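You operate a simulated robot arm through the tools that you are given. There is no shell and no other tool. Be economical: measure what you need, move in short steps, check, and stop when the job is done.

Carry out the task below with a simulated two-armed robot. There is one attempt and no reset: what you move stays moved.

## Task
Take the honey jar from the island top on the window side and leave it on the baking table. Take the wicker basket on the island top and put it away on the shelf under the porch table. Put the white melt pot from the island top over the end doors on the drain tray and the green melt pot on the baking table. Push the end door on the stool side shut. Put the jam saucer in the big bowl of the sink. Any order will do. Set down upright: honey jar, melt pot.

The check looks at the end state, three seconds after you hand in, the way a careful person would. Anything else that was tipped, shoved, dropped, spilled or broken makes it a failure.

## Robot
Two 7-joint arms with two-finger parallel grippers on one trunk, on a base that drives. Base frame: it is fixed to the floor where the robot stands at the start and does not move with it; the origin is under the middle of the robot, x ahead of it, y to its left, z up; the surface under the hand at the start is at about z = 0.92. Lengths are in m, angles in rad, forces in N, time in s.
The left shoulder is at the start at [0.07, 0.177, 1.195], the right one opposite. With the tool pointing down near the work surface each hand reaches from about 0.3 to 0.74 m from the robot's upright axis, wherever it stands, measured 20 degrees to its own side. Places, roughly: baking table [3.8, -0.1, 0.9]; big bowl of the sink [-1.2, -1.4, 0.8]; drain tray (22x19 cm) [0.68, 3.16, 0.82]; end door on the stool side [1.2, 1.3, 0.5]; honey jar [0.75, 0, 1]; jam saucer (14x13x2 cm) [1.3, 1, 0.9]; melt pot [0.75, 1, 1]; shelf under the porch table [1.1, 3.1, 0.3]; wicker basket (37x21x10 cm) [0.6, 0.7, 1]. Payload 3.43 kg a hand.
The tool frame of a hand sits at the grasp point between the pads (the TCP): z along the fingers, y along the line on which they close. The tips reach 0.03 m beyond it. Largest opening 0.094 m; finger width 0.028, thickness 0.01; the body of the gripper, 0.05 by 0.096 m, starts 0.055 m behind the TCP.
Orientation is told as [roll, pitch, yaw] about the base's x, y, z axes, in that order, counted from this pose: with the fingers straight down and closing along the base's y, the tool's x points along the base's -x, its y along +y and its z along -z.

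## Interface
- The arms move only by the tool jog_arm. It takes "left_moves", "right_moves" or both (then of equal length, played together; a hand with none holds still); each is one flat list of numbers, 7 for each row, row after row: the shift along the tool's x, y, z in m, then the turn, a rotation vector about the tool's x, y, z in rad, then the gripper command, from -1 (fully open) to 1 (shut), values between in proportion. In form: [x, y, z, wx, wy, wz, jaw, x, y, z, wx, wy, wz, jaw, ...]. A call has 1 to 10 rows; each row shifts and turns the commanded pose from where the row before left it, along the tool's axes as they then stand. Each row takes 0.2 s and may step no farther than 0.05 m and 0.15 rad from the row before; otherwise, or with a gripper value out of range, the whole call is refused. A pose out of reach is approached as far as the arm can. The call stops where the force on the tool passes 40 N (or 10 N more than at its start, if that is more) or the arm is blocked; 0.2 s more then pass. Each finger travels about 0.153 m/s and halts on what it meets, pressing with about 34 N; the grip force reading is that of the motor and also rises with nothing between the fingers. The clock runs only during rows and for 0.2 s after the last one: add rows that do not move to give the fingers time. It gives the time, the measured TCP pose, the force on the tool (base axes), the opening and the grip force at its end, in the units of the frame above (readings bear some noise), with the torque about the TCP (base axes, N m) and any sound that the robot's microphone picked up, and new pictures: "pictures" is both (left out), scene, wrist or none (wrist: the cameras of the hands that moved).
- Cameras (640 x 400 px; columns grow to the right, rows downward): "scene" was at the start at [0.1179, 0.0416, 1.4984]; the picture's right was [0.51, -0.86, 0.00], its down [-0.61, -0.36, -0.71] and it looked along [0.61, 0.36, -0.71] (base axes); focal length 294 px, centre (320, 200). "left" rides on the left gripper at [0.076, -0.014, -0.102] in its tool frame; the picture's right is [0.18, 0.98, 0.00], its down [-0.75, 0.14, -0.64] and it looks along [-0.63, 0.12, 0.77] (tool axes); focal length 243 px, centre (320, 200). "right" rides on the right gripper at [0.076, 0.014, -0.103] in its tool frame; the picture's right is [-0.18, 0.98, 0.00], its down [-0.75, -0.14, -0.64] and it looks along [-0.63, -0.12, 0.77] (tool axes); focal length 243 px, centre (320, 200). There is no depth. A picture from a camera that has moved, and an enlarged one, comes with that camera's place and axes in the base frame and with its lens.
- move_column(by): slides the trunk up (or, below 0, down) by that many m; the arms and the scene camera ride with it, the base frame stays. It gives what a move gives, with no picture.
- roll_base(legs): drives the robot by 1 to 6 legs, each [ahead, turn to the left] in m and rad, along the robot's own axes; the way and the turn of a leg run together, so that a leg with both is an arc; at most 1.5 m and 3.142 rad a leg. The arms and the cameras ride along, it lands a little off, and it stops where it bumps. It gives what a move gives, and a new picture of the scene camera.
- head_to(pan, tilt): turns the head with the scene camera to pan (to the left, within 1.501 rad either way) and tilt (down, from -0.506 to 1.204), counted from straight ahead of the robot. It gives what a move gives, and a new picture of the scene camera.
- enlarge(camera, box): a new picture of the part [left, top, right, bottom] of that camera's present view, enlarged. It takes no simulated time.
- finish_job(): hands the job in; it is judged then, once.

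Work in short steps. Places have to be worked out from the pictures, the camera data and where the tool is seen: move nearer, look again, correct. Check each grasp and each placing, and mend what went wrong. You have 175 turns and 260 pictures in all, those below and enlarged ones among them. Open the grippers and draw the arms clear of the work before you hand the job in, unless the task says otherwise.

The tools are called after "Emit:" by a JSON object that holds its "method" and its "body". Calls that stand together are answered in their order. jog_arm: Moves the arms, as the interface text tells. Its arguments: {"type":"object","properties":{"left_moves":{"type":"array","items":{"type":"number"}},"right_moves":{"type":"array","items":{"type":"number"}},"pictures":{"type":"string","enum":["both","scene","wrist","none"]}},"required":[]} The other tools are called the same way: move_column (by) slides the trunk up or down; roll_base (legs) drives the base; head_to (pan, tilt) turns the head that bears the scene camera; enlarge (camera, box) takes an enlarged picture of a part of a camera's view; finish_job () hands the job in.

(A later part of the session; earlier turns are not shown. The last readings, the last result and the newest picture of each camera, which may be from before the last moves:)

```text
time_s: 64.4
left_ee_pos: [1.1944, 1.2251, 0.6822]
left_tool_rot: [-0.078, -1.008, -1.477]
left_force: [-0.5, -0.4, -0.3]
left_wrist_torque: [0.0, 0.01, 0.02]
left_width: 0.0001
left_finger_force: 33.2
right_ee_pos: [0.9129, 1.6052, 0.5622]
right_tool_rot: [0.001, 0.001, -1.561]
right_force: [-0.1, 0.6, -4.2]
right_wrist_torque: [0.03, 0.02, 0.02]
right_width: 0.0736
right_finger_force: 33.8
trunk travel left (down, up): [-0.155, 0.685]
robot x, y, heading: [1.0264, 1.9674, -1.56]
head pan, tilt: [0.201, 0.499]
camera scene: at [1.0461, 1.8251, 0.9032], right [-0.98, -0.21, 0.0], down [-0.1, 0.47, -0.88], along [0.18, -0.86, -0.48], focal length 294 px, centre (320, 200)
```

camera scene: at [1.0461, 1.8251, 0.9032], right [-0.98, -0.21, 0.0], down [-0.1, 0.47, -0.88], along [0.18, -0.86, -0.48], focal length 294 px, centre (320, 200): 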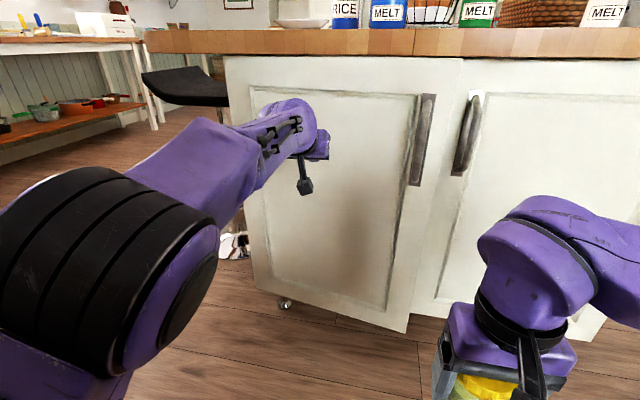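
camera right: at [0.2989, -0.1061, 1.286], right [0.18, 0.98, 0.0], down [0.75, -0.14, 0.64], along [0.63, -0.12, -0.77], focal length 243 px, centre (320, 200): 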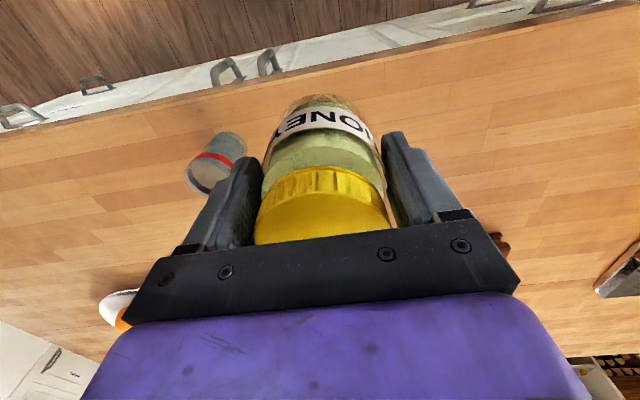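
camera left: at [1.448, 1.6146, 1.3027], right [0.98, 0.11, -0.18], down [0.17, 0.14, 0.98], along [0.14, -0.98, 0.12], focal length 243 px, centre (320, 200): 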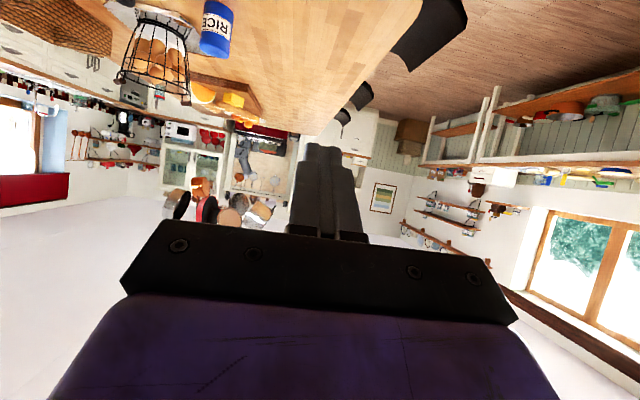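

Nearly shut; a little more push until contact force rises.

Emit:
{"method": "jog_arm", "body": {"left_moves": [-0.008, -0.01, 0.0135, 0, 0, 0, 1, -0.008, -0.01, 0.0135, 0, 0, 0, 1, -0.008, 0, 0.0135, 0, 0, 0, 1, -0.006, 0, 0.009, 0, 0, 0, 1, 0, 0, 0, 0, 0, 0, 1], "pictures": "scene"}}

```text
time_s: 65.3
left_ee_pos: [1.1595, 1.177, 0.6682]
left_tool_rot: [-0.024, -0.991, -1.539]
left_force: [1.3, 6.6, 0.4]
left_wrist_torque: [0.0, 0.03, 0.04]
left_width: 0.0001
left_finger_force: 32.8
right_ee_pos: [0.9119, 1.6076, 0.5624]
right_tool_rot: [0.0, 0.004, -1.561]
right_force: [0.3, 1.0, -5.0]
right_wrist_torque: [0.06, -0.01, -0.02]
right_width: 0.0735
right_finger_force: 34.4
trunk travel left (down, up): [-0.155, 0.685]
robot x, y, heading: [1.0305, 1.965, -1.561]
head pan, tilt: [0.201, 0.499]
stopped in row 4 (left hand): the force on the tool passed its limit at 55 N (the readings are from after the stop); the commanded pose is now the measured one
camera scene: at [1.0461, 1.8266, 0.9035], right [-0.98, -0.21, 0.0], down [-0.1, 0.47, -0.88], along [0.18, -0.86, -0.48], focal length 294 px, centre (320, 200)
```

scene: 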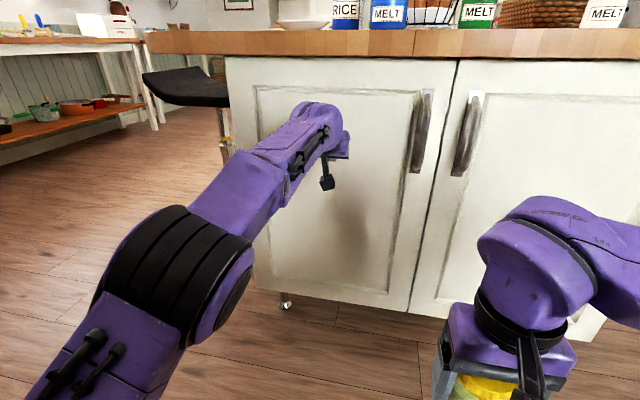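

The door is shut flush. I withdraw the hand backwards and to the left, then check and raise the trunk.

Emit:
{"method": "jog_arm", "body": {"left_moves": [0.021, 0, -0.034, 0, 0, 0, 1, 0.021, 0.015, -0.034, 0, 0, 0, 1, 0.021, 0.02, -0.034, 0, 0, 0, 1, 0.018, 0.03, -0.028, 0, 0, 0, 1, 0.018, 0.03, -0.028, 0, 0, 0, 1, 0.01, 0.045, -0.015, 0, 0, 0, 1], "pictures": "scene"}}

Emit:
{"method": "move_column", "body": {"by": 0.4}}

Emit:
{"method": "move_column", "body": {"by": 0.28}}

```text
time_s: 66.7
left_ee_pos: [1.2509, 1.3473, 0.6582]
left_tool_rot: [-0.039, -0.935, -1.537]
left_force: [-0.5, -1.7, 0.6]
left_wrist_torque: [0.01, -0.02, -0.02]
left_width: 0.0
left_finger_force: 33.4
left hand out of reach, approached as far as the arm can: row 5, 6
right_ee_pos: [0.9129, 1.6062, 0.5617]
right_tool_rot: [0.001, 0.003, -1.561]
right_force: [1.4, -0.8, -4.5]
right_wrist_torque: [0.06, 0.02, -0.02]
right_width: 0.0737
right_finger_force: 33.7
trunk travel left (down, up): [-0.155, 0.685]
robot x, y, heading: [1.0304, 1.9651, -1.561]
head pan, tilt: [0.201, 0.499]
camera scene: at [1.0468, 1.8257, 0.9033], right [-0.98, -0.21, 0.0], down [-0.1, 0.47, -0.88], along [0.18, -0.86, -0.48], focal length 294 px, centre (320, 200)
```

scene: 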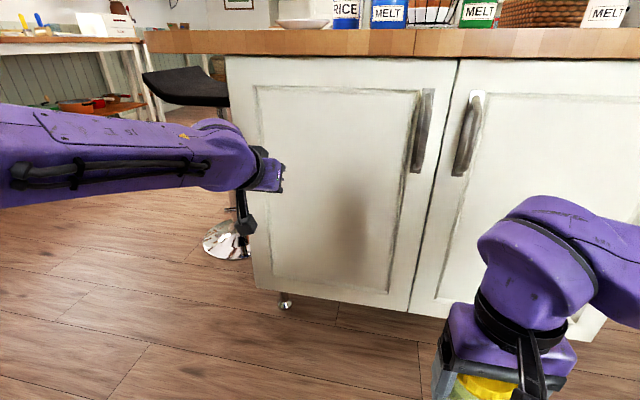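

```text
time_s: 70.5
left_ee_pos: [1.2513, 1.3458, 1.06]
left_tool_rot: [-0.021, -0.939, -1.554]
left_force: [0.8, -0.4, -0.1]
left_wrist_torque: [0.02, -0.05, -0.03]
left_width: 0.0
left_finger_force: 32.9
right_ee_pos: [0.9123, 1.6064, 0.962]
right_tool_rot: [0.002, 0.001, -1.56]
right_force: [0.2, 0.6, -4.5]
right_wrist_torque: [0.05, 0.0, -0.01]
right_width: 0.0737
right_finger_force: 34.5
trunk travel left (down, up): [-0.555, 0.285]
robot x, y, heading: [1.0278, 1.9648, -1.557]
head pan, tilt: [0.201, 0.499]
```

```text
time_s: 73.4
left_ee_pos: [1.2519, 1.345, 1.3394]
left_tool_rot: [-0.022, -0.938, -1.553]
left_force: [0.4, 0.0, 0.7]
left_wrist_torque: [-0.04, -0.02, -0.05]
left_width: 0.0
left_finger_force: 32.7
right_ee_pos: [0.911, 1.6063, 1.2427]
right_tool_rot: [0.002, 0.001, -1.561]
right_force: [-0.4, -0.5, -3.9]
right_wrist_torque: [-0.01, -0.01, -0.02]
right_width: 0.0738
right_finger_force: 33.8
trunk travel left (down, up): [-0.835, 0.005]
robot x, y, heading: [1.0288, 1.967, -1.563]
head pan, tilt: [0.201, 0.499]
```

Door done. I return the left hand to pointing down and open it, then shift the base to about [0.69, 1.60] for the green pot.

Emit:
{"method": "jog_arm", "body": {"left_moves": [0, 0, 0, 0, 0.15, 0, -1, 0, 0, 0, 0, 0.15, 0, -1, 0, 0, 0, 0, 0.15, 0, -1, 0, 0, 0, 0, 0.15, 0, -1, 0, 0, 0, 0, 0.15, 0, -1, 0, 0, 0, 0, 0.15, 0, -1, 0, 0, 0, 0, 0.04, 0, -1], "pictures": "none"}}

Emit:
{"method": "roll_base", "body": {"legs": [[0, -0.76], [0.5, 0], [0, 0.76]]}}

Emit:
{"method": "head_to", "body": {"pan": 0.1, "tilt": 0.85}}

```text
time_s: 75.0
left_ee_pos: [1.2504, 1.345, 1.3387]
left_tool_rot: [-0.014, 0.002, -1.571]
left_force: [-0.2, 0.3, 0.6]
left_wrist_torque: [0.0, 0.03, -0.01]
left_width: 0.094
left_finger_force: 0.1
right_ee_pos: [0.9121, 1.6063, 1.242]
right_tool_rot: [0.002, 0.0, -1.56]
right_force: [0.1, -0.1, -4.8]
right_wrist_torque: [0.05, 0.0, 0.01]
right_width: 0.0735
right_finger_force: 34.0
trunk travel left (down, up): [-0.835, 0.005]
robot x, y, heading: [1.0275, 1.9649, -1.56]
head pan, tilt: [0.201, 0.499]
```

```text
time_s: 81.8
left_ee_pos: [0.9331, 0.9864, 1.3403]
left_tool_rot: [-0.014, 0.0, -1.555]
left_force: [-1.0, 0.5, -0.5]
left_wrist_torque: [-0.01, 0.02, -0.01]
left_width: 0.0937
left_finger_force: 0.1
right_ee_pos: [0.589, 1.2425, 1.242]
right_tool_rot: [0.004, 0.001, -1.547]
right_force: [0.5, 0.2, -3.6]
right_wrist_torque: [0.04, 0.04, 0.0]
right_width: 0.0737
right_finger_force: 34.0
trunk travel left (down, up): [-0.835, 0.005]
robot x, y, heading: [0.701, 1.6072, -1.544]
head pan, tilt: [0.201, 0.499]
camera scene: at [0.72, 1.4638, 1.5833], right [-0.97, -0.22, 0.0], down [-0.11, 0.47, -0.88], along [0.2, -0.86, -0.48], focal length 294 px, centre (320, 200)
```

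scene: 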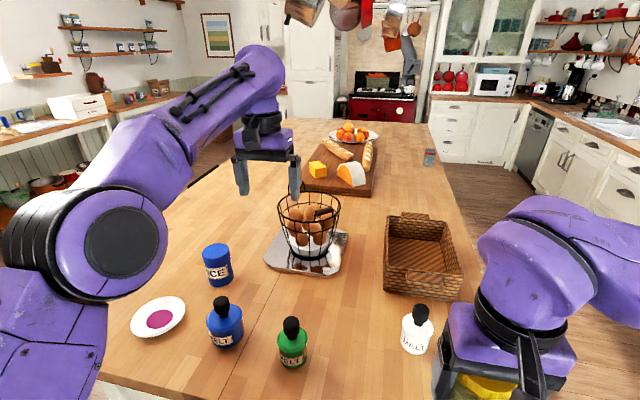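

```text
time_s: 82.7
left_ee_pos: [0.934, 0.9863, 1.3389]
left_tool_rot: [-0.012, 0.001, -1.556]
left_force: [0.3, -0.5, 0.0]
left_wrist_torque: [0.03, -0.01, 0.01]
left_width: 0.0939
left_finger_force: 0.0
right_ee_pos: [0.5906, 1.2429, 1.2428]
right_tool_rot: [0.001, 0.002, -1.545]
right_force: [0.8, -0.1, -4.2]
right_wrist_torque: [0.03, -0.01, 0.01]
right_width: 0.0735
right_finger_force: 33.9
trunk travel left (down, up): [-0.835, 0.005]
robot x, y, heading: [0.7001, 1.6042, -1.543]
head pan, tilt: [0.099, 0.85]
camera scene: at [0.7107, 1.4749, 1.5534], right [-0.99, -0.12, 0.0], down [-0.09, 0.75, -0.66], along [0.08, -0.66, -0.75], focal length 294 px, centre (320, 200)
```

scene: 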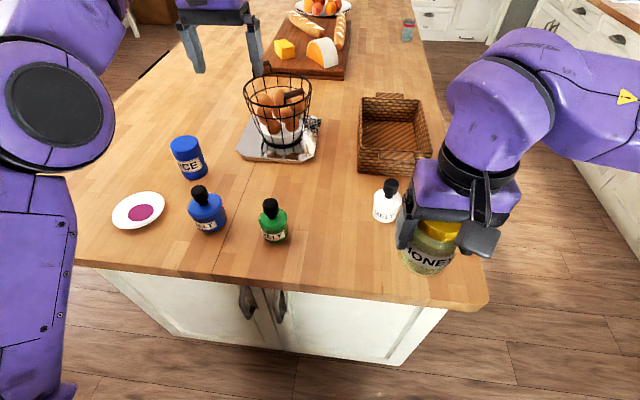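

I enlarge the pots to judge how they are built and how to grip them.

Emit:
{"method": "enlarge", "body": {"camera": "scene", "box": [180, 160, 420, 310]}}

```text
2.67 times, centred on (300, 235) of scene
camera zoom: at [0.7107, 1.4749, 1.5534], right [-0.99, -0.12, 0.0], down [-0.09, 0.75, -0.66], along [0.08, -0.66, -0.75], focal length 785 px, centre (373, 107)
```

zoom: 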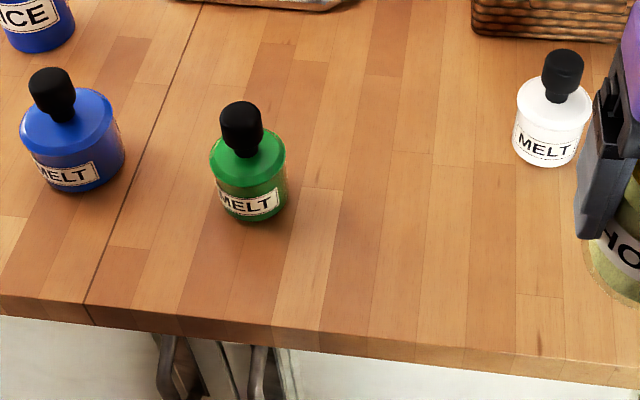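

The pots have a wide body (~7 cm) and a black knob. I will grip the body with the hand tilted 1 rad so the palm stays behind the knob; I back up 0.13 m for that and tilt the left hand.

Emit:
{"method": "roll_base", "body": {"legs": [[-0.135, 0]]}}

Emit:
{"method": "jog_arm", "body": {"left_moves": [0, 0, 0, 0, -0.15, 0, -1, 0, 0, 0, 0, -0.15, 0, -1, 0, 0, 0, 0, -0.15, 0, -1, 0, 0, 0, 0, -0.15, 0, -1, 0, 0, 0, 0, -0.15, 0, -1, 0, 0, 0, 0, -0.15, 0, -1, 0, 0, 0, 0, -0.1, 0, -1, 0, -0.03, 0, 0, 0, 0, -1, 0, -0.03, 0, 0, 0, 0, -1], "pictures": "scene"}}

```text
time_s: 84.0
left_ee_pos: [0.9309, 1.1224, 1.3389]
left_tool_rot: [-0.011, 0.003, -1.552]
left_force: [-0.2, -0.2, 0.0]
left_wrist_torque: [0.01, -0.03, -0.01]
left_width: 0.0941
left_finger_force: 0.1
right_ee_pos: [0.5883, 1.3782, 1.2404]
right_tool_rot: [0.003, 0.003, -1.544]
right_force: [-1.3, -0.8, -4.6]
right_wrist_torque: [0.04, -0.03, 0.03]
right_width: 0.0736
right_finger_force: 33.7
trunk travel left (down, up): [-0.835, 0.005]
robot x, y, heading: [0.6967, 1.7387, -1.542]
head pan, tilt: [0.099, 0.85]
camera scene: at [0.7071, 1.6095, 1.5531], right [-0.99, -0.13, 0.0], down [-0.1, 0.75, -0.66], along [0.08, -0.65, -0.75], focal length 294 px, centre (320, 200)
```

scene: 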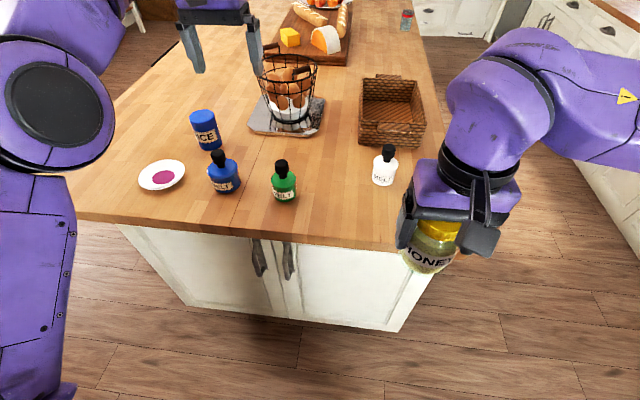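

```text
time_s: 86.0
left_ee_pos: [0.868, 1.1235, 1.3391]
left_tool_rot: [-0.02, -0.998, -1.539]
left_force: [-0.2, 0.8, -0.3]
left_wrist_torque: [-0.02, 0.0, 0.03]
left_width: 0.094
left_finger_force: 0.1
left hand out of reach, approached as far as the arm can: row 7
right_ee_pos: [0.5832, 1.3798, 1.2421]
right_tool_rot: [0.005, 0.004, -1.544]
right_force: [-1.2, 0.4, -4.5]
right_wrist_torque: [0.04, 0.0, 0.03]
right_width: 0.0733
right_finger_force: 33.6
trunk travel left (down, up): [-0.835, 0.005]
robot x, y, heading: [0.696, 1.7384, -1.544]
head pan, tilt: [0.099, 0.85]
camera scene: at [0.7018, 1.6117, 1.5534], right [-0.99, -0.13, 0.0], down [-0.09, 0.75, -0.66], along [0.09, -0.65, -0.75], focal length 294 px, centre (320, 200)
```

scene: 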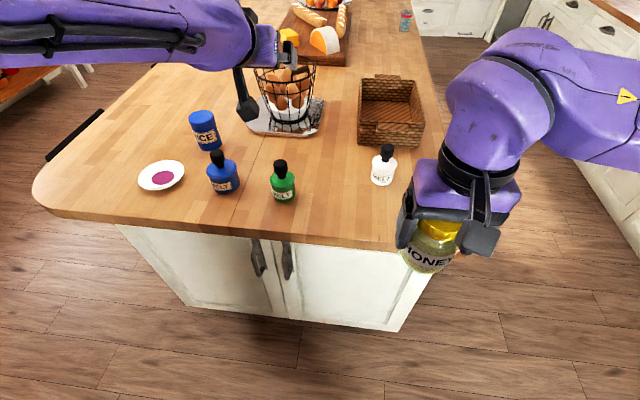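

Green pot fixes at about [0.882, 1.052]. I bring the tilted hand over it at z ≈ 1.14.

Emit:
{"method": "jog_arm", "body": {"left_moves": [0.026, 0.003, 0.0334, 0, 0, 0, -1, 0.026, 0.003, 0.0334, 0, 0, 0, -1, 0.026, 0.003, 0.0334, 0, 0, 0, -1, 0.026, 0.003, 0.0334, 0, 0, 0, -1, 0.026, 0.003, 0.0334, 0, 0, 0, -1, 0, 0, 0, 0, 0, 0, -1]}}

```text
time_s: 87.4
left_ee_pos: [0.8911, 1.0509, 1.1365]
left_tool_rot: [-0.028, -0.998, -1.529]
left_force: [0.2, -0.2, 0.2]
left_wrist_torque: [-0.01, -0.01, -0.02]
left_width: 0.0939
left_finger_force: 0.0
right_ee_pos: [0.5876, 1.3804, 1.2427]
right_tool_rot: [0.0, 0.003, -1.544]
right_force: [0.7, 0.1, -3.5]
right_wrist_torque: [0.03, 0.0, -0.01]
right_width: 0.0738
right_finger_force: 34.5
trunk travel left (down, up): [-0.835, 0.005]
robot x, y, heading: [0.7012, 1.7415, -1.538]
head pan, tilt: [0.099, 0.85]
camera scene: at [0.7074, 1.613, 1.5535], right [-0.99, -0.13, 0.0], down [-0.1, 0.74, -0.66], along [0.08, -0.66, -0.75], focal length 294 px, centre (320, 200)
camera left: at [0.8742, 1.1772, 1.1285], right [0.98, 0.12, -0.17], down [0.15, 0.14, 0.98], along [0.14, -0.98, 0.11], focal length 243 px, centre (320, 200)
```

scene: 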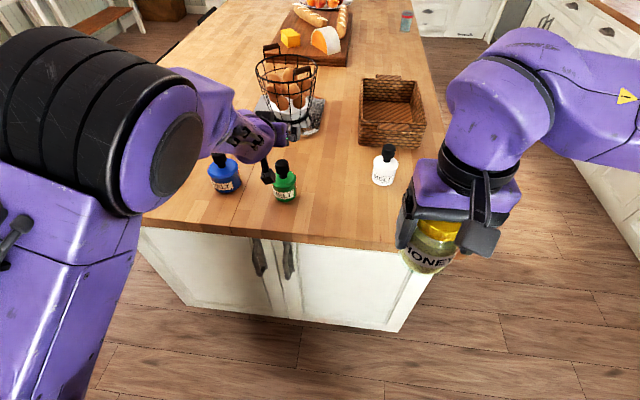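
left: 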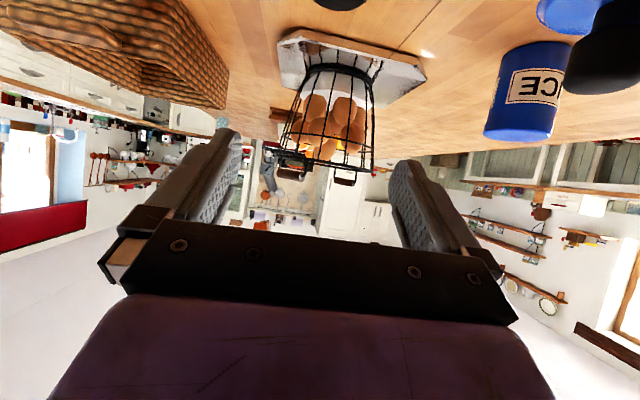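

The knob shows at x ≈ 0.887, y ≈ 1.05. I reduce the tilt a little (camera clearance) and descend 7 cm, then check.

Emit:
{"method": "jog_arm", "body": {"left_moves": [0, -0.004, 0, 0, 0.1, 0, -1, 0.0273, 0, 0.0217, 0, 0, 0, -1, 0.0273, 0, 0.0217, 0, 0, 0, -1, 0, 0, 0, 0, 0, 0, -1]}}

```text
time_s: 88.4
left_ee_pos: [0.8844, 1.0549, 1.0652]
left_tool_rot: [-0.02, -0.897, -1.538]
left_force: [-0.5, -0.1, 1.2]
left_wrist_torque: [0.0, -0.02, -0.02]
left_width: 0.094
left_finger_force: 0.1
right_ee_pos: [0.5868, 1.379, 1.2422]
right_tool_rot: [0.0, 0.002, -1.545]
right_force: [0.5, -0.2, -4.0]
right_wrist_torque: [0.06, 0.0, -0.04]
right_width: 0.0735
right_finger_force: 34.1
trunk travel left (down, up): [-0.835, 0.005]
robot x, y, heading: [0.6951, 1.7371, -1.541]
head pan, tilt: [0.099, 0.85]
camera scene: at [0.7072, 1.612, 1.5534], right [-0.99, -0.13, 0.0], down [-0.1, 0.75, -0.66], along [0.08, -0.65, -0.75], focal length 294 px, centre (320, 200)
camera left: at [0.8685, 1.1804, 1.0701], right [0.98, 0.13, -0.16], down [0.15, 0.04, 0.99], along [0.14, -0.99, 0.01], focal length 243 px, centre (320, 200)
```

scene: 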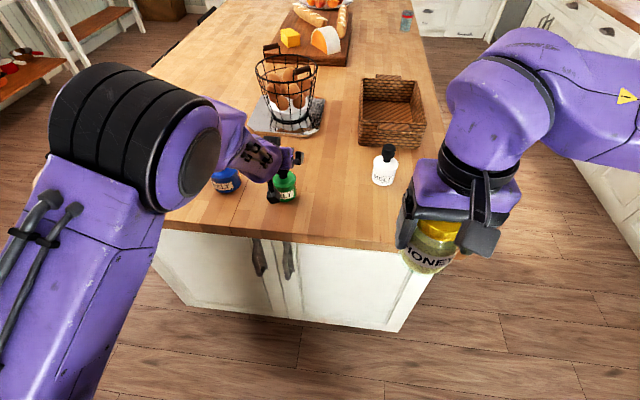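
left: 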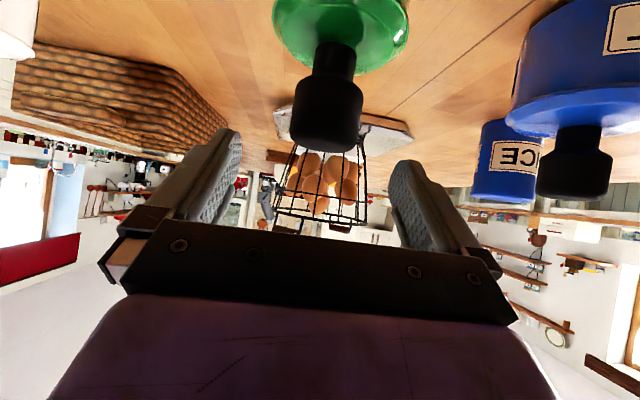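

The knob sits centered between the fingers. I descend the remaining 9 cm so the pads flank the green body.

Emit:
{"method": "jog_arm", "body": {"left_moves": [0.0273, 0, 0.0217, 0, 0, 0, -1, 0.0273, 0, 0.0217, 0, 0, 0, -1, 0.018, 0, 0.0143, 0, 0, 0, -1, 0, 0, 0, 0, 0, 0, -1]}}

```text
time_s: 89.4
left_ee_pos: [0.883, 1.0535, 0.9759]
left_tool_rot: [-0.021, -0.897, -1.539]
left_force: [0.0, 0.5, -0.3]
left_wrist_torque: [0.02, 0.0, 0.02]
left_width: 0.0941
left_finger_force: 0.0
right_ee_pos: [0.5863, 1.3782, 1.243]
right_tool_rot: [0.001, 0.001, -1.544]
right_force: [-0.5, -0.1, -4.9]
right_wrist_torque: [0.01, 0.0, -0.03]
right_width: 0.0738
right_finger_force: 33.8
trunk travel left (down, up): [-0.835, 0.005]
robot x, y, heading: [0.6966, 1.743, -1.539]
head pan, tilt: [0.099, 0.85]
camera scene: at [0.7067, 1.6116, 1.5533], right [-0.99, -0.13, 0.0], down [-0.1, 0.75, -0.66], along [0.08, -0.65, -0.75], focal length 294 px, centre (320, 200)
camera left: at [0.8671, 1.1792, 0.9795], right [0.98, 0.13, -0.16], down [0.15, 0.03, 0.99], along [0.14, -0.99, 0.01], focal length 243 px, centre (320, 200)
```

scene: 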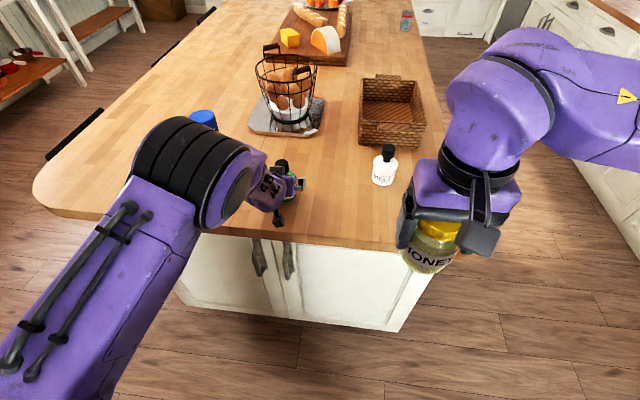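
left: 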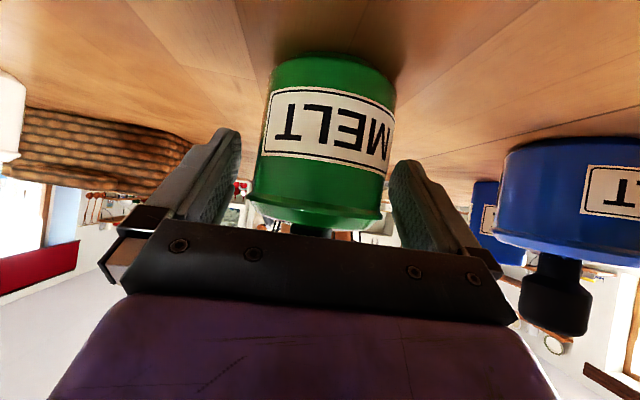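

Pads flank the upper half of the body. I close and lift.

Emit:
{"method": "jog_arm", "body": {"left_moves": [0, 0, 0, 0, 0, 0, 0.2, 0, 0, 0, 0, 0, 0, 1, 0, 0, 0, 0, 0, 0, 1, -0.0234, 0, -0.0186, 0, 0, 0, 1, -0.0234, 0, -0.0186, 0, 0, 0, 1, -0.0234, 0, -0.0186, 0, 0, 0, 1, 0, 0, 0, 0, 0, 0, 1], "pictures": "wrist"}}

```text
time_s: 91.0
left_ee_pos: [0.8833, 1.0522, 1.0642]
left_tool_rot: [-0.022, -0.897, -1.537]
left_force: [-0.7, -0.9, -1.9]
left_wrist_torque: [0.0, 0.03, -0.01]
left_width: 0.0692
left_finger_force: 33.6
right_ee_pos: [0.5877, 1.3794, 1.2416]
right_tool_rot: [0.0, 0.004, -1.546]
right_force: [0.7, -0.9, -4.7]
right_wrist_torque: [0.02, 0.01, 0.01]
right_width: 0.0737
right_finger_force: 34.2
trunk travel left (down, up): [-0.835, 0.005]
robot x, y, heading: [0.6997, 1.743, -1.543]
head pan, tilt: [0.099, 0.85]
camera left: at [0.8676, 1.1791, 1.0693], right [0.98, 0.13, -0.16], down [0.15, 0.03, 0.99], along [0.14, -0.99, 0.01], focal length 243 px, centre (320, 200)
```

left: 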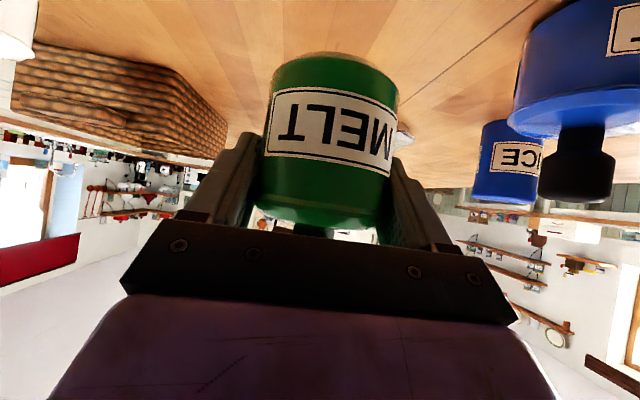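

Green pot is held. I lift it higher, then drive back, turn to +x and go to the aisle beyond the stools.

Emit:
{"method": "jog_arm", "body": {"left_moves": [-0.03, 0, -0.024, 0, 0, 0, 1, -0.03, 0, -0.024, 0, 0, 0, 1, -0.03, 0, -0.024, 0, 0, 0, 1, -0.015, 0, -0.012, 0, 0, 0, 1], "pictures": "none"}}

Emit:
{"method": "roll_base", "body": {"legs": [[-0.35, 0], [0, 1.54], [0.5, 0]]}}

Emit:
{"method": "head_to", "body": {"pan": -0.4, "tilt": 0.5}}

```text
time_s: 92.0
left_ee_pos: [0.8839, 1.0535, 1.1989]
left_tool_rot: [-0.02, -0.898, -1.538]
left_force: [-0.8, 0.6, -1.4]
left_wrist_torque: [0.02, -0.01, 0.01]
left_width: 0.0694
left_finger_force: 34.1
right_ee_pos: [0.5881, 1.3785, 1.2412]
right_tool_rot: [0.001, 0.001, -1.544]
right_force: [0.2, -0.2, -5.1]
right_wrist_torque: [-0.01, -0.03, 0.0]
right_width: 0.0738
right_finger_force: 34.4
trunk travel left (down, up): [-0.835, 0.005]
robot x, y, heading: [0.6972, 1.7407, -1.543]
head pan, tilt: [0.099, 0.85]
```

```text
time_s: 100.5
left_ee_pos: [1.8715, 2.2275, 1.1992]
left_tool_rot: [-0.019, -0.898, -0.017]
left_force: [0.5, 0.3, -2.4]
left_wrist_torque: [0.01, -0.01, 0.05]
left_width: 0.0694
left_finger_force: 34.0
right_ee_pos: [1.5342, 1.9471, 1.2426]
right_tool_rot: [0.001, 0.001, -0.024]
right_force: [0.1, -0.4, -4.8]
right_wrist_torque: [-0.01, 0.03, 0.01]
right_width: 0.0736
right_finger_force: 33.7
trunk travel left (down, up): [-0.835, 0.005]
robot x, y, heading: [1.1764, 2.0756, -0.023]
head pan, tilt: [0.099, 0.85]
camera scene: at [1.3046, 2.0802, 1.5535], right [0.08, -1.0, 0.0], down [-0.75, -0.06, -0.66], along [0.66, 0.05, -0.75], focal length 294 px, centre (320, 200)
```

scene: 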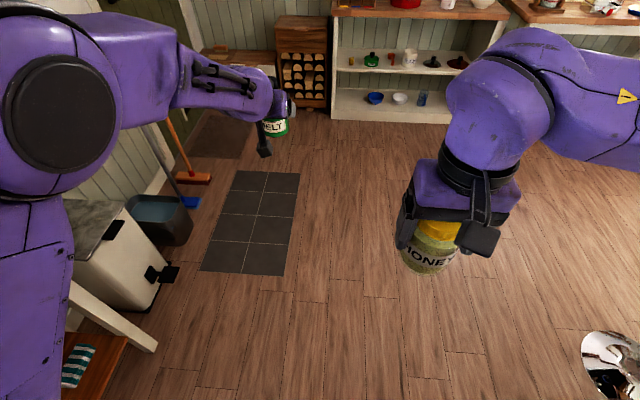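

```text
time_s: 101.4
left_ee_pos: [1.8752, 2.2286, 1.1982]
left_tool_rot: [-0.018, -0.897, -0.017]
left_force: [0.6, 0.3, -2.5]
left_wrist_torque: [0.01, -0.01, -0.04]
left_width: 0.0693
left_finger_force: 33.6
right_ee_pos: [1.5351, 1.947, 1.2425]
right_tool_rot: [0.002, 0.003, -0.022]
right_force: [-0.1, 0.3, -4.3]
right_wrist_torque: [-0.04, 0.04, 0.02]
right_width: 0.0733
right_finger_force: 33.4
trunk travel left (down, up): [-0.835, 0.005]
robot x, y, heading: [1.1793, 2.0786, -0.024]
head pan, tilt: [-0.4, 0.499]
camera scene: at [1.3116, 2.037, 1.5832], right [-0.41, -0.91, 0.0], down [-0.44, 0.2, -0.88], along [0.8, -0.36, -0.48], focal length 294 px, centre (320, 200)
```

scene: 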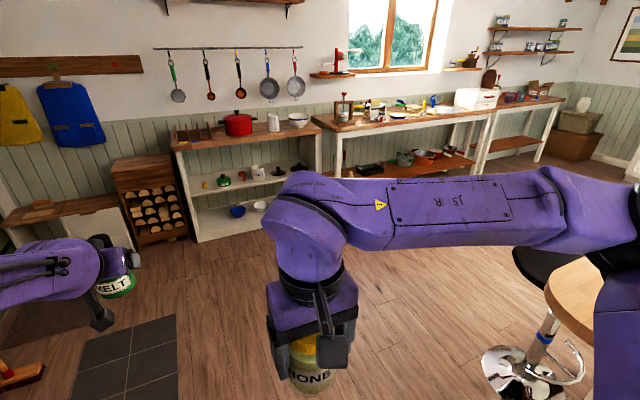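

The middle long table under the window, x front ≈ 3.5, y −0.95…0.9, is the baking table. I drive down the aisle and face it.

Emit:
{"method": "roll_base", "body": {"legs": [[1.3, 0], [0, -1.547], [1.45, 0], [0.6, 0], [0, 1.57]]}}

Emit:
{"method": "head_to", "body": {"pan": 0.0, "tilt": 0.55}}

```text
time_s: 125.6
left_ee_pos: [3.2357, 0.1601, 1.1986]
left_tool_rot: [-0.019, -0.897, 0.055]
left_force: [-0.4, 0.6, -1.0]
left_wrist_torque: [-0.01, 0.02, 0.01]
left_width: 0.0688
left_finger_force: 34.6
right_ee_pos: [2.9171, -0.1434, 1.2422]
right_tool_rot: [0.002, 0.003, 0.046]
right_force: [0.8, -0.3, -4.0]
right_wrist_torque: [0.01, 0.09, 0.0]
right_width: 0.0738
right_finger_force: 33.4
trunk travel left (down, up): [-0.835, 0.005]
robot x, y, heading: [2.5539, -0.0401, 0.047]
head pan, tilt: [-0.4, 0.499]
camera scene: at [2.6872, -0.0701, 1.5833], right [-0.34, -0.94, 0.0], down [-0.45, 0.16, -0.88], along [0.82, -0.3, -0.48], focal length 294 px, centre (320, 200)
```

scene: 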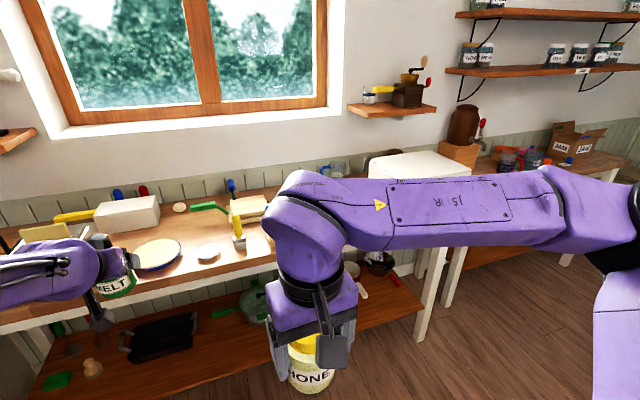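

```text
time_s: 126.4
left_ee_pos: [3.2357, 0.1607, 1.1977]
left_tool_rot: [-0.02, -0.897, 0.054]
left_force: [0.0, -0.1, -1.2]
left_wrist_torque: [0.02, -0.01, -0.03]
left_width: 0.0688
left_finger_force: 33.9
right_ee_pos: [2.9158, -0.1426, 1.2425]
right_tool_rot: [0.001, 0.004, 0.046]
right_force: [0.9, -0.3, -4.6]
right_wrist_torque: [0.01, 0.05, 0.02]
right_width: 0.0734
right_finger_force: 33.9
trunk travel left (down, up): [-0.835, 0.005]
robot x, y, heading: [2.5511, -0.0401, 0.051]
head pan, tilt: [0.0, 0.55]
camera scene: at [2.6914, -0.034, 1.5787], right [0.05, -1.0, 0.0], down [-0.52, -0.03, -0.85], along [0.85, 0.04, -0.52], focal length 294 px, centre (320, 200)
```

scene: 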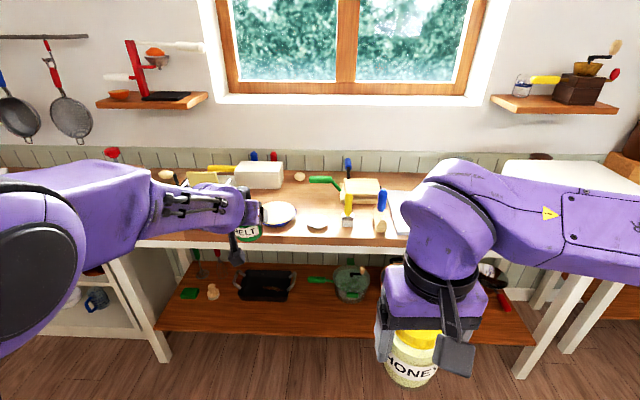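

The arms hide parts of the table. I move the right hand further right to see a free placing spot.

Emit:
{"method": "jog_arm", "body": {"right_moves": [0, -0.045, 0, 0, 0, 0, 1, 0, -0.045, 0, 0, 0, 0, 1, 0, -0.045, 0, 0, 0, 0, 1, 0, -0.045, 0, 0, 0, 0, 1, 0, -0.045, 0, 0, 0, 0, 1, 0, -0.045, 0, 0, 0, 0, 1], "pictures": "scene"}}

Emit:
{"method": "enlarge", "body": {"camera": "scene", "box": [140, 140, 560, 260]}}

```text
time_s: 127.8
left_ee_pos: [3.2358, 0.1608, 1.1982]
left_tool_rot: [-0.019, -0.897, 0.052]
left_force: [-0.2, -0.2, -2.3]
left_wrist_torque: [-0.04, -0.01, 0.0]
left_width: 0.0689
left_finger_force: 34.2
right_ee_pos: [2.9259, -0.3116, 1.2195]
right_tool_rot: [0.002, 0.005, 0.045]
right_force: [0.0, -0.7, -4.1]
right_wrist_torque: [0.01, 0.04, -0.03]
right_width: 0.0737
right_finger_force: 33.6
right hand out of reach, approached as far as the arm can: row 4, 5, 6
trunk travel left (down, up): [-0.835, 0.005]
robot x, y, heading: [2.5532, -0.038, 0.048]
head pan, tilt: [0.0, 0.55]
camera scene: at [2.6918, -0.0347, 1.5787], right [0.05, -1.0, 0.0], down [-0.52, -0.03, -0.85], along [0.85, 0.04, -0.52], focal length 294 px, centre (320, 200)
```

scene: 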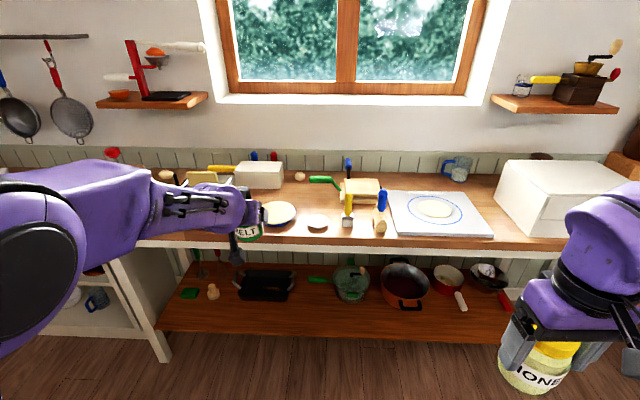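

```text
1.52 times, centred on (350, 200) of scene
camera zoom: at [2.6918, -0.0347, 1.5787], right [0.05, -1.0, 0.0], down [-0.52, -0.03, -0.85], along [0.85, 0.04, -0.52], focal length 448 px, centre (274, 200)
```

zoom: 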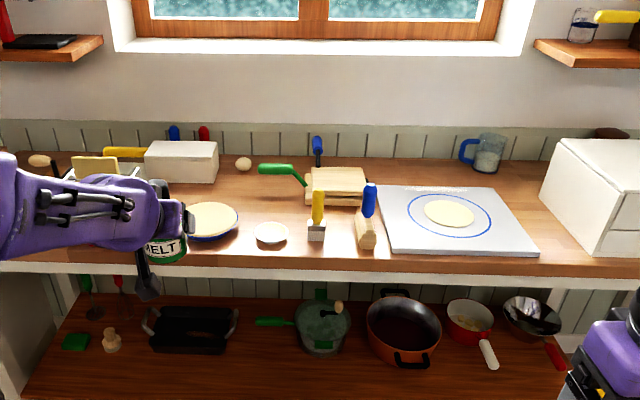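

Free spots show: right of the pastry board before the bread bin, and maybe the left end behind my arm. I move the left hand to the right to see the table's left end.

Emit:
{"method": "jog_arm", "body": {"left_moves": [0, -0.045, 0, 0, 0, 0, 1, 0, -0.045, 0, 0, 0, 0, 1, 0, -0.045, 0, 0, 0, 0, 1, 0, -0.045, 0, 0, 0, 0, 1, 0, -0.045, 0, 0, 0, 0, 1], "pictures": "none"}}

Emit:
{"method": "head_to", "body": {"pan": 0.35, "tilt": 0.55}}

```text
time_s: 129.2
left_ee_pos: [3.2579, -0.0346, 1.2182]
left_tool_rot: [-0.113, -0.893, 0.176]
left_force: [-0.4, 1.1, -2.2]
left_wrist_torque: [-0.01, 0.02, -0.01]
left_width: 0.0689
left_finger_force: 33.8
right_ee_pos: [2.9276, -0.3111, 1.2195]
right_tool_rot: [-0.001, 0.003, 0.046]
right_force: [-0.9, 0.3, -3.7]
right_wrist_torque: [0.0, 0.08, 0.04]
right_width: 0.0738
right_finger_force: 33.6
trunk travel left (down, up): [-0.835, 0.005]
robot x, y, heading: [2.55, -0.04, 0.05]
head pan, tilt: [0.0, 0.55]
stopped in row 5 (left hand): the arm was blocked; the commanded pose is now the measured one
```

```text
time_s: 130.1
left_ee_pos: [3.2557, -0.0345, 1.2192]
left_tool_rot: [-0.111, -0.895, 0.175]
left_force: [-0.4, -0.1, -1.6]
left_wrist_torque: [0.02, 0.03, -0.02]
left_width: 0.0692
left_finger_force: 33.5
right_ee_pos: [2.9265, -0.3117, 1.2202]
right_tool_rot: [0.002, 0.002, 0.046]
right_force: [-0.4, -0.5, -3.9]
right_wrist_torque: [-0.04, 0.03, -0.01]
right_width: 0.0734
right_finger_force: 33.8
trunk travel left (down, up): [-0.835, 0.005]
robot x, y, heading: [2.5546, -0.0432, 0.054]
head pan, tilt: [0.351, 0.55]
camera scene: at [2.6842, -0.0042, 1.5787], right [0.39, -0.92, 0.0], down [-0.48, -0.2, -0.85], along [0.79, 0.33, -0.52], focal length 294 px, centre (320, 200)
```

scene: 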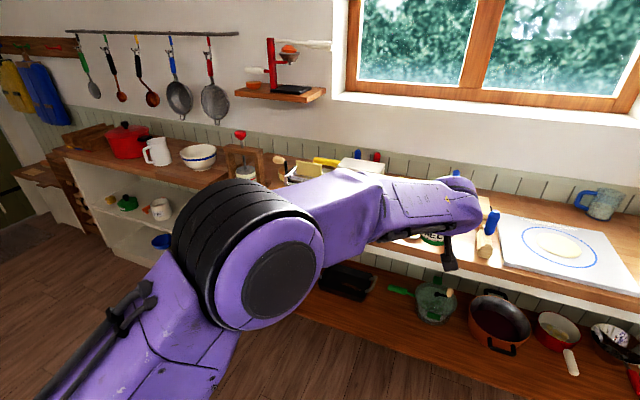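

Still hidden. I bring the left hand back out and turn the base left 0.6 rad to look at the table's left end between the arms.

Emit:
{"method": "jog_arm", "body": {"left_moves": [0, 0.045, 0, 0, 0, 0, 1, 0, 0.045, 0, 0, 0, 0, 1, 0, 0.045, 0, 0, 0, 0, 1, 0, 0.045, 0, 0, 0, 0, 1, 0, 0.025, 0, 0, 0, 0, 1], "pictures": "wrist"}}

Emit:
{"method": "roll_base", "body": {"legs": [[-0.1, 0], [0, 0.65]]}}

Emit:
{"method": "head_to", "body": {"pan": -0.1, "tilt": 0.5}}

```text
time_s: 131.3
left_ee_pos: [3.2389, 0.1647, 1.205]
left_tool_rot: [-0.108, -0.898, 0.168]
left_force: [0.2, -0.3, -1.4]
left_wrist_torque: [0.01, 0.03, 0.0]
left_width: 0.0687
left_finger_force: 33.7
right_ee_pos: [2.9262, -0.3106, 1.2189]
right_tool_rot: [0.0, 0.002, 0.047]
right_force: [0.2, 0.1, -5.6]
right_wrist_torque: [0.01, 0.02, 0.0]
right_width: 0.0737
right_finger_force: 33.7
trunk travel left (down, up): [-0.835, 0.005]
robot x, y, heading: [2.5541, -0.0397, 0.046]
head pan, tilt: [0.351, 0.55]
camera left: at [3.1135, 0.1395, 1.21], right [-0.2, 0.96, -0.21], down [-0.05, 0.2, 0.98], along [0.98, 0.2, 0.01], focal length 243 px, centre (320, 200)
```

left: 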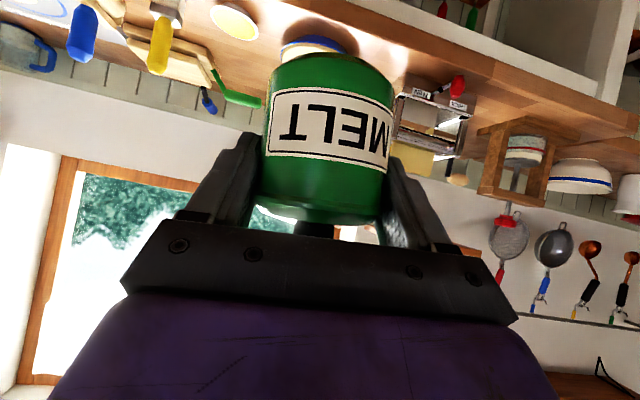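

```text
time_s: 134.1
left_ee_pos: [2.8875, 0.5251, 1.2046]
left_tool_rot: [-0.104, -0.898, 0.8]
left_force: [-0.1, -0.1, -2.3]
left_wrist_torque: [0.02, 0.02, 0.01]
left_width: 0.0688
left_finger_force: 34.3
right_ee_pos: [2.9153, -0.0417, 1.2186]
right_tool_rot: [0.001, 0.004, 0.678]
right_force: [0.1, -0.9, -4.8]
right_wrist_torque: [0.0, 0.05, 0.02]
right_width: 0.0734
right_finger_force: 33.9
trunk travel left (down, up): [-0.835, 0.005]
robot x, y, heading: [2.4523, -0.0451, 0.681]
head pan, tilt: [0.351, 0.55]
camera scene: at [2.5392, 0.0626, 1.5787], right [0.86, -0.51, 0.0], down [-0.27, -0.45, -0.85], along [0.44, 0.73, -0.52], focal length 294 px, centre (320, 200)
```

scene: 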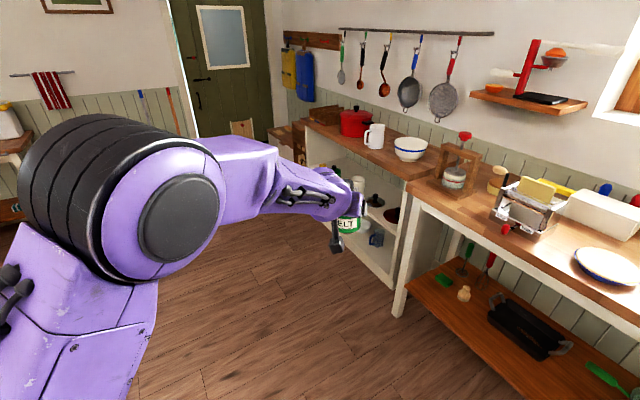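

```text
time_s: 135.0
left_ee_pos: [2.8864, 0.5267, 1.2049]
left_tool_rot: [-0.106, -0.897, 0.798]
left_force: [-0.5, 0.3, -0.8]
left_wrist_torque: [-0.01, 0.01, -0.04]
left_width: 0.0687
left_finger_force: 33.8
right_ee_pos: [2.9149, -0.0416, 1.2198]
right_tool_rot: [0.001, 0.003, 0.679]
right_force: [0.0, 0.2, -5.0]
right_wrist_torque: [-0.04, 0.04, -0.01]
right_width: 0.0735
right_finger_force: 34.0
trunk travel left (down, up): [-0.835, 0.005]
robot x, y, heading: [2.4539, -0.0456, 0.682]
head pan, tilt: [-0.099, 0.499]
camera scene: at [2.5677, 0.0368, 1.5833], right [0.55, -0.83, 0.0], down [-0.4, -0.26, -0.88], along [0.73, 0.48, -0.48], focal length 294 px, centre (320, 200)
```

scene: 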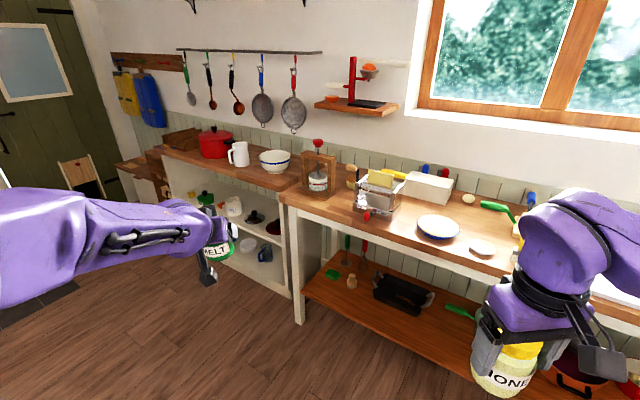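

A free front strip appears at the table's left end. I enlarge it.

Emit:
{"method": "enlarge", "body": {"camera": "scene", "box": [270, 140, 510, 290]}}

```text
2.67 times, centred on (390, 215) of scene
camera zoom: at [2.5677, 0.0368, 1.5833], right [0.55, -0.83, 0.0], down [-0.4, -0.26, -0.88], along [0.73, 0.48, -0.48], focal length 785 px, centre (133, 160)
```

zoom: 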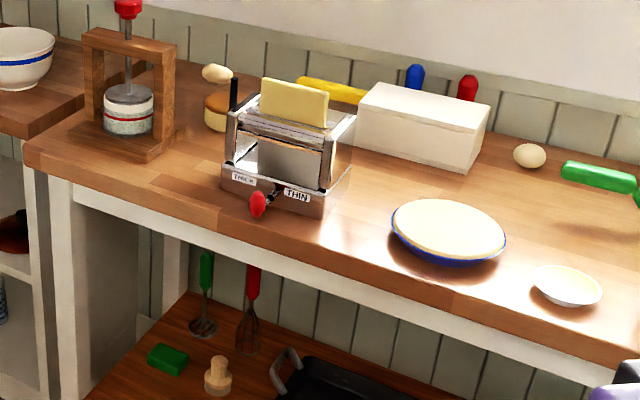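

I choose the clear area near [3.79, 0.06] (between pie, egg and saucer) for the green pot. I undo the small twist of the left hand and drive up to the table.

Emit:
{"method": "jog_arm", "body": {"left_moves": [0, 0, 0, 0, 0, 0.07, 1, 0, 0, 0, 0, 0, 0, 1], "pictures": "none"}}

Emit:
{"method": "roll_base", "body": {"legs": [[0, -0.81], [0.55, 0], [0, 0.13]]}}

Emit:
{"method": "head_to", "body": {"pan": 0.0, "tilt": 0.8}}

```text
time_s: 135.6
left_ee_pos: [2.8865, 0.5255, 1.2049]
left_tool_rot: [-0.017, -0.901, 0.687]
left_force: [0.1, 0.0, -2.1]
left_wrist_torque: [-0.03, -0.03, -0.02]
left_width: 0.0689
left_finger_force: 34.5
right_ee_pos: [2.9153, -0.0424, 1.2188]
right_tool_rot: [0.0, 0.004, 0.679]
right_force: [0.5, -0.1, -4.6]
right_wrist_torque: [-0.03, 0.04, -0.06]
right_width: 0.0734
right_finger_force: 34.0
trunk travel left (down, up): [-0.835, 0.005]
robot x, y, heading: [2.4543, -0.0493, 0.684]
head pan, tilt: [-0.099, 0.499]
```

```text
time_s: 141.5
left_ee_pos: [3.6925, 0.0442, 1.2052]
left_tool_rot: [-0.013, -0.904, -0.004]
left_force: [0.0, -0.8, -1.8]
left_wrist_torque: [0.02, 0.03, 0.0]
left_width: 0.0689
left_finger_force: 34.2
right_ee_pos: [3.3536, -0.4122, 1.2181]
right_tool_rot: [0.003, 0.002, -0.01]
right_force: [0.3, 0.2, -4.1]
right_wrist_torque: [0.0, 0.02, 0.01]
right_width: 0.0737
right_finger_force: 34.4
trunk travel left (down, up): [-0.835, 0.005]
robot x, y, heading: [2.9984, -0.1171, -0.006]
head pan, tilt: [-0.099, 0.499]
camera scene: at [3.1349, -0.1336, 1.5834], right [-0.11, -0.99, 0.0], down [-0.48, 0.05, -0.88], along [0.87, -0.09, -0.48], focal length 294 px, centre (320, 200)
```

scene: 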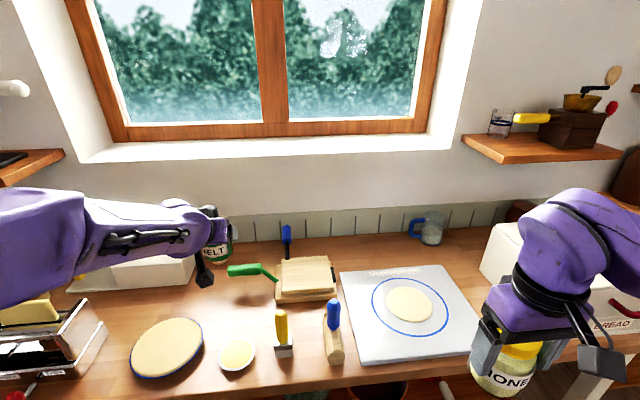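

```text
time_s: 142.3
left_ee_pos: [3.6934, 0.0462, 1.2043]
left_tool_rot: [-0.019, -0.901, 0.001]
left_force: [0.6, 0.1, -1.3]
left_wrist_torque: [0.0, -0.02, 0.01]
left_width: 0.0688
left_finger_force: 33.8
right_ee_pos: [3.3556, -0.4085, 1.2178]
right_tool_rot: [0.003, 0.003, -0.008]
right_force: [-0.3, -0.5, -4.7]
right_wrist_torque: [0.01, 0.04, 0.01]
right_width: 0.0734
right_finger_force: 33.7
trunk travel left (down, up): [-0.835, 0.005]
robot x, y, heading: [2.9983, -0.122, -0.006]
head pan, tilt: [0.0, 0.799]
camera scene: at [3.1271, -0.1199, 1.5573], right [-0.01, -1.0, 0.0], down [-0.72, 0.0, -0.7], along [0.7, 0.0, -0.72], focal length 294 px, centre (320, 200)
```

scene: 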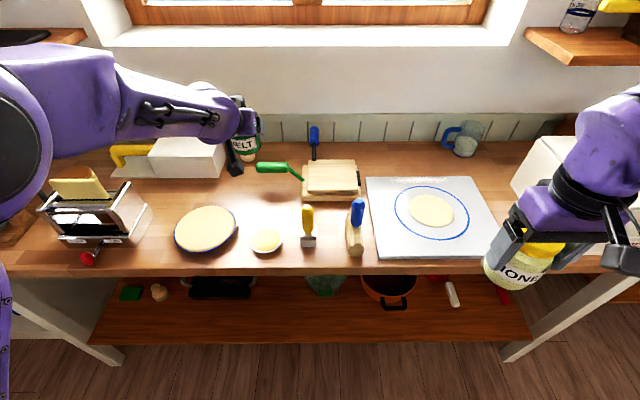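

Clear spot confirmed around [3.77, 0.08]. I roll 5 cm closer, then move the pot forward over it and go down to z ≈ 1.02.

Emit:
{"method": "roll_base", "body": {"legs": [[0.05, 0]]}}

Emit:
{"method": "jog_arm", "body": {"left_moves": [-0.015, 0.02, 0.02, 0, 0, 0, 1, 0.0351, 0.01, 0.0279, 0, 0, 0, 1, 0.0351, 0, 0.0279, 0, 0, 0, 1, 0.0351, 0, 0.0279, 0, 0, 0, 1, 0.0351, 0, 0.0279, 0, 0, 0, 1, 0, 0, 0, 0, 0, 0, 1]}}

```text
time_s: 143.2
left_ee_pos: [3.7305, 0.0459, 1.2132]
left_tool_rot: [-0.014, -0.915, -0.003]
left_force: [-1.7, -0.2, -1.1]
left_wrist_torque: [0.02, 0.02, 0.0]
left_width: 0.0688
left_finger_force: 34.2
right_ee_pos: [3.3909, -0.411, 1.2235]
right_tool_rot: [0.003, -0.008, -0.013]
right_force: [-1.2, 0.7, -3.2]
right_wrist_torque: [0.02, -0.02, 0.02]
right_width: 0.0734
right_finger_force: 34.0
trunk travel left (down, up): [-0.835, 0.005]
robot x, y, heading: [3.0474, -0.1201, -0.009]
head pan, tilt: [0.0, 0.799]
camera scene: at [3.1614, -0.1222, 1.5587], right [-0.01, -1.0, 0.0], down [-0.71, 0.01, -0.7], along [0.7, 0.0, -0.71], focal length 294 px, centre (320, 200)
```

scene: 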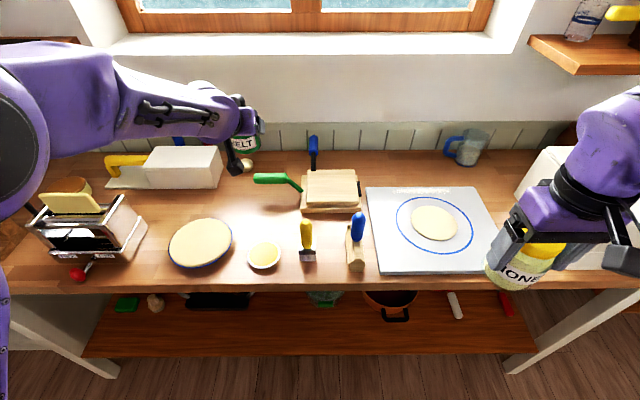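

```text
time_s: 144.6
left_ee_pos: [3.7669, 0.0743, 1.0283]
left_tool_rot: [-0.015, -0.908, -0.001]
left_force: [-2.5, 3.7, 3.6]
left_wrist_torque: [0.16, -0.06, 0.1]
left_width: 0.0692
left_finger_force: 34.0
right_ee_pos: [3.4004, -0.4119, 1.2202]
right_tool_rot: [0.004, -0.001, -0.01]
right_force: [-0.1, -0.3, -4.0]
right_wrist_torque: [0.04, 0.08, 0.01]
right_width: 0.0736
right_finger_force: 34.2
trunk travel left (down, up): [-0.835, 0.005]
robot x, y, heading: [3.0475, -0.1217, -0.005]
head pan, tilt: [0.0, 0.799]
camera scene: at [3.1738, -0.1223, 1.5576], right [-0.01, -1.0, 0.0], down [-0.72, 0.01, -0.7], along [0.7, 0.0, -0.72], focal length 294 px, centre (320, 200)
camera left: at [3.6387, 0.0609, 1.0318], right [-0.1, 0.98, -0.15], down [-0.04, 0.15, 0.99], along [0.99, 0.1, 0.02], focal length 243 px, centre (320, 200)
```

scene: 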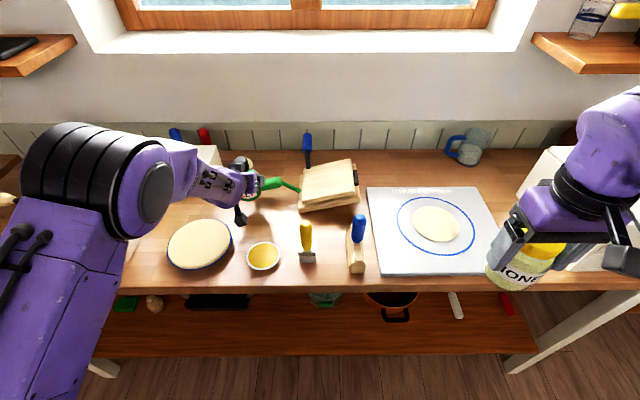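
left: 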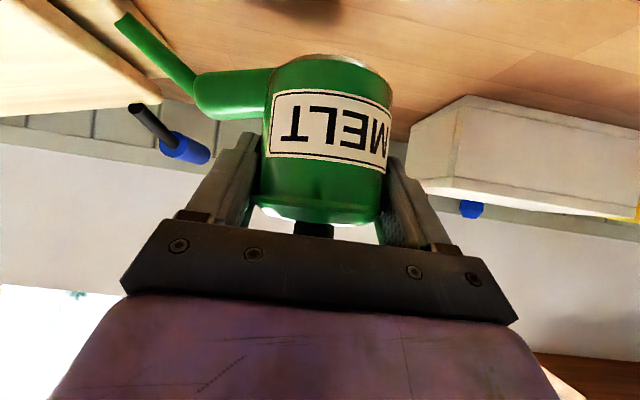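

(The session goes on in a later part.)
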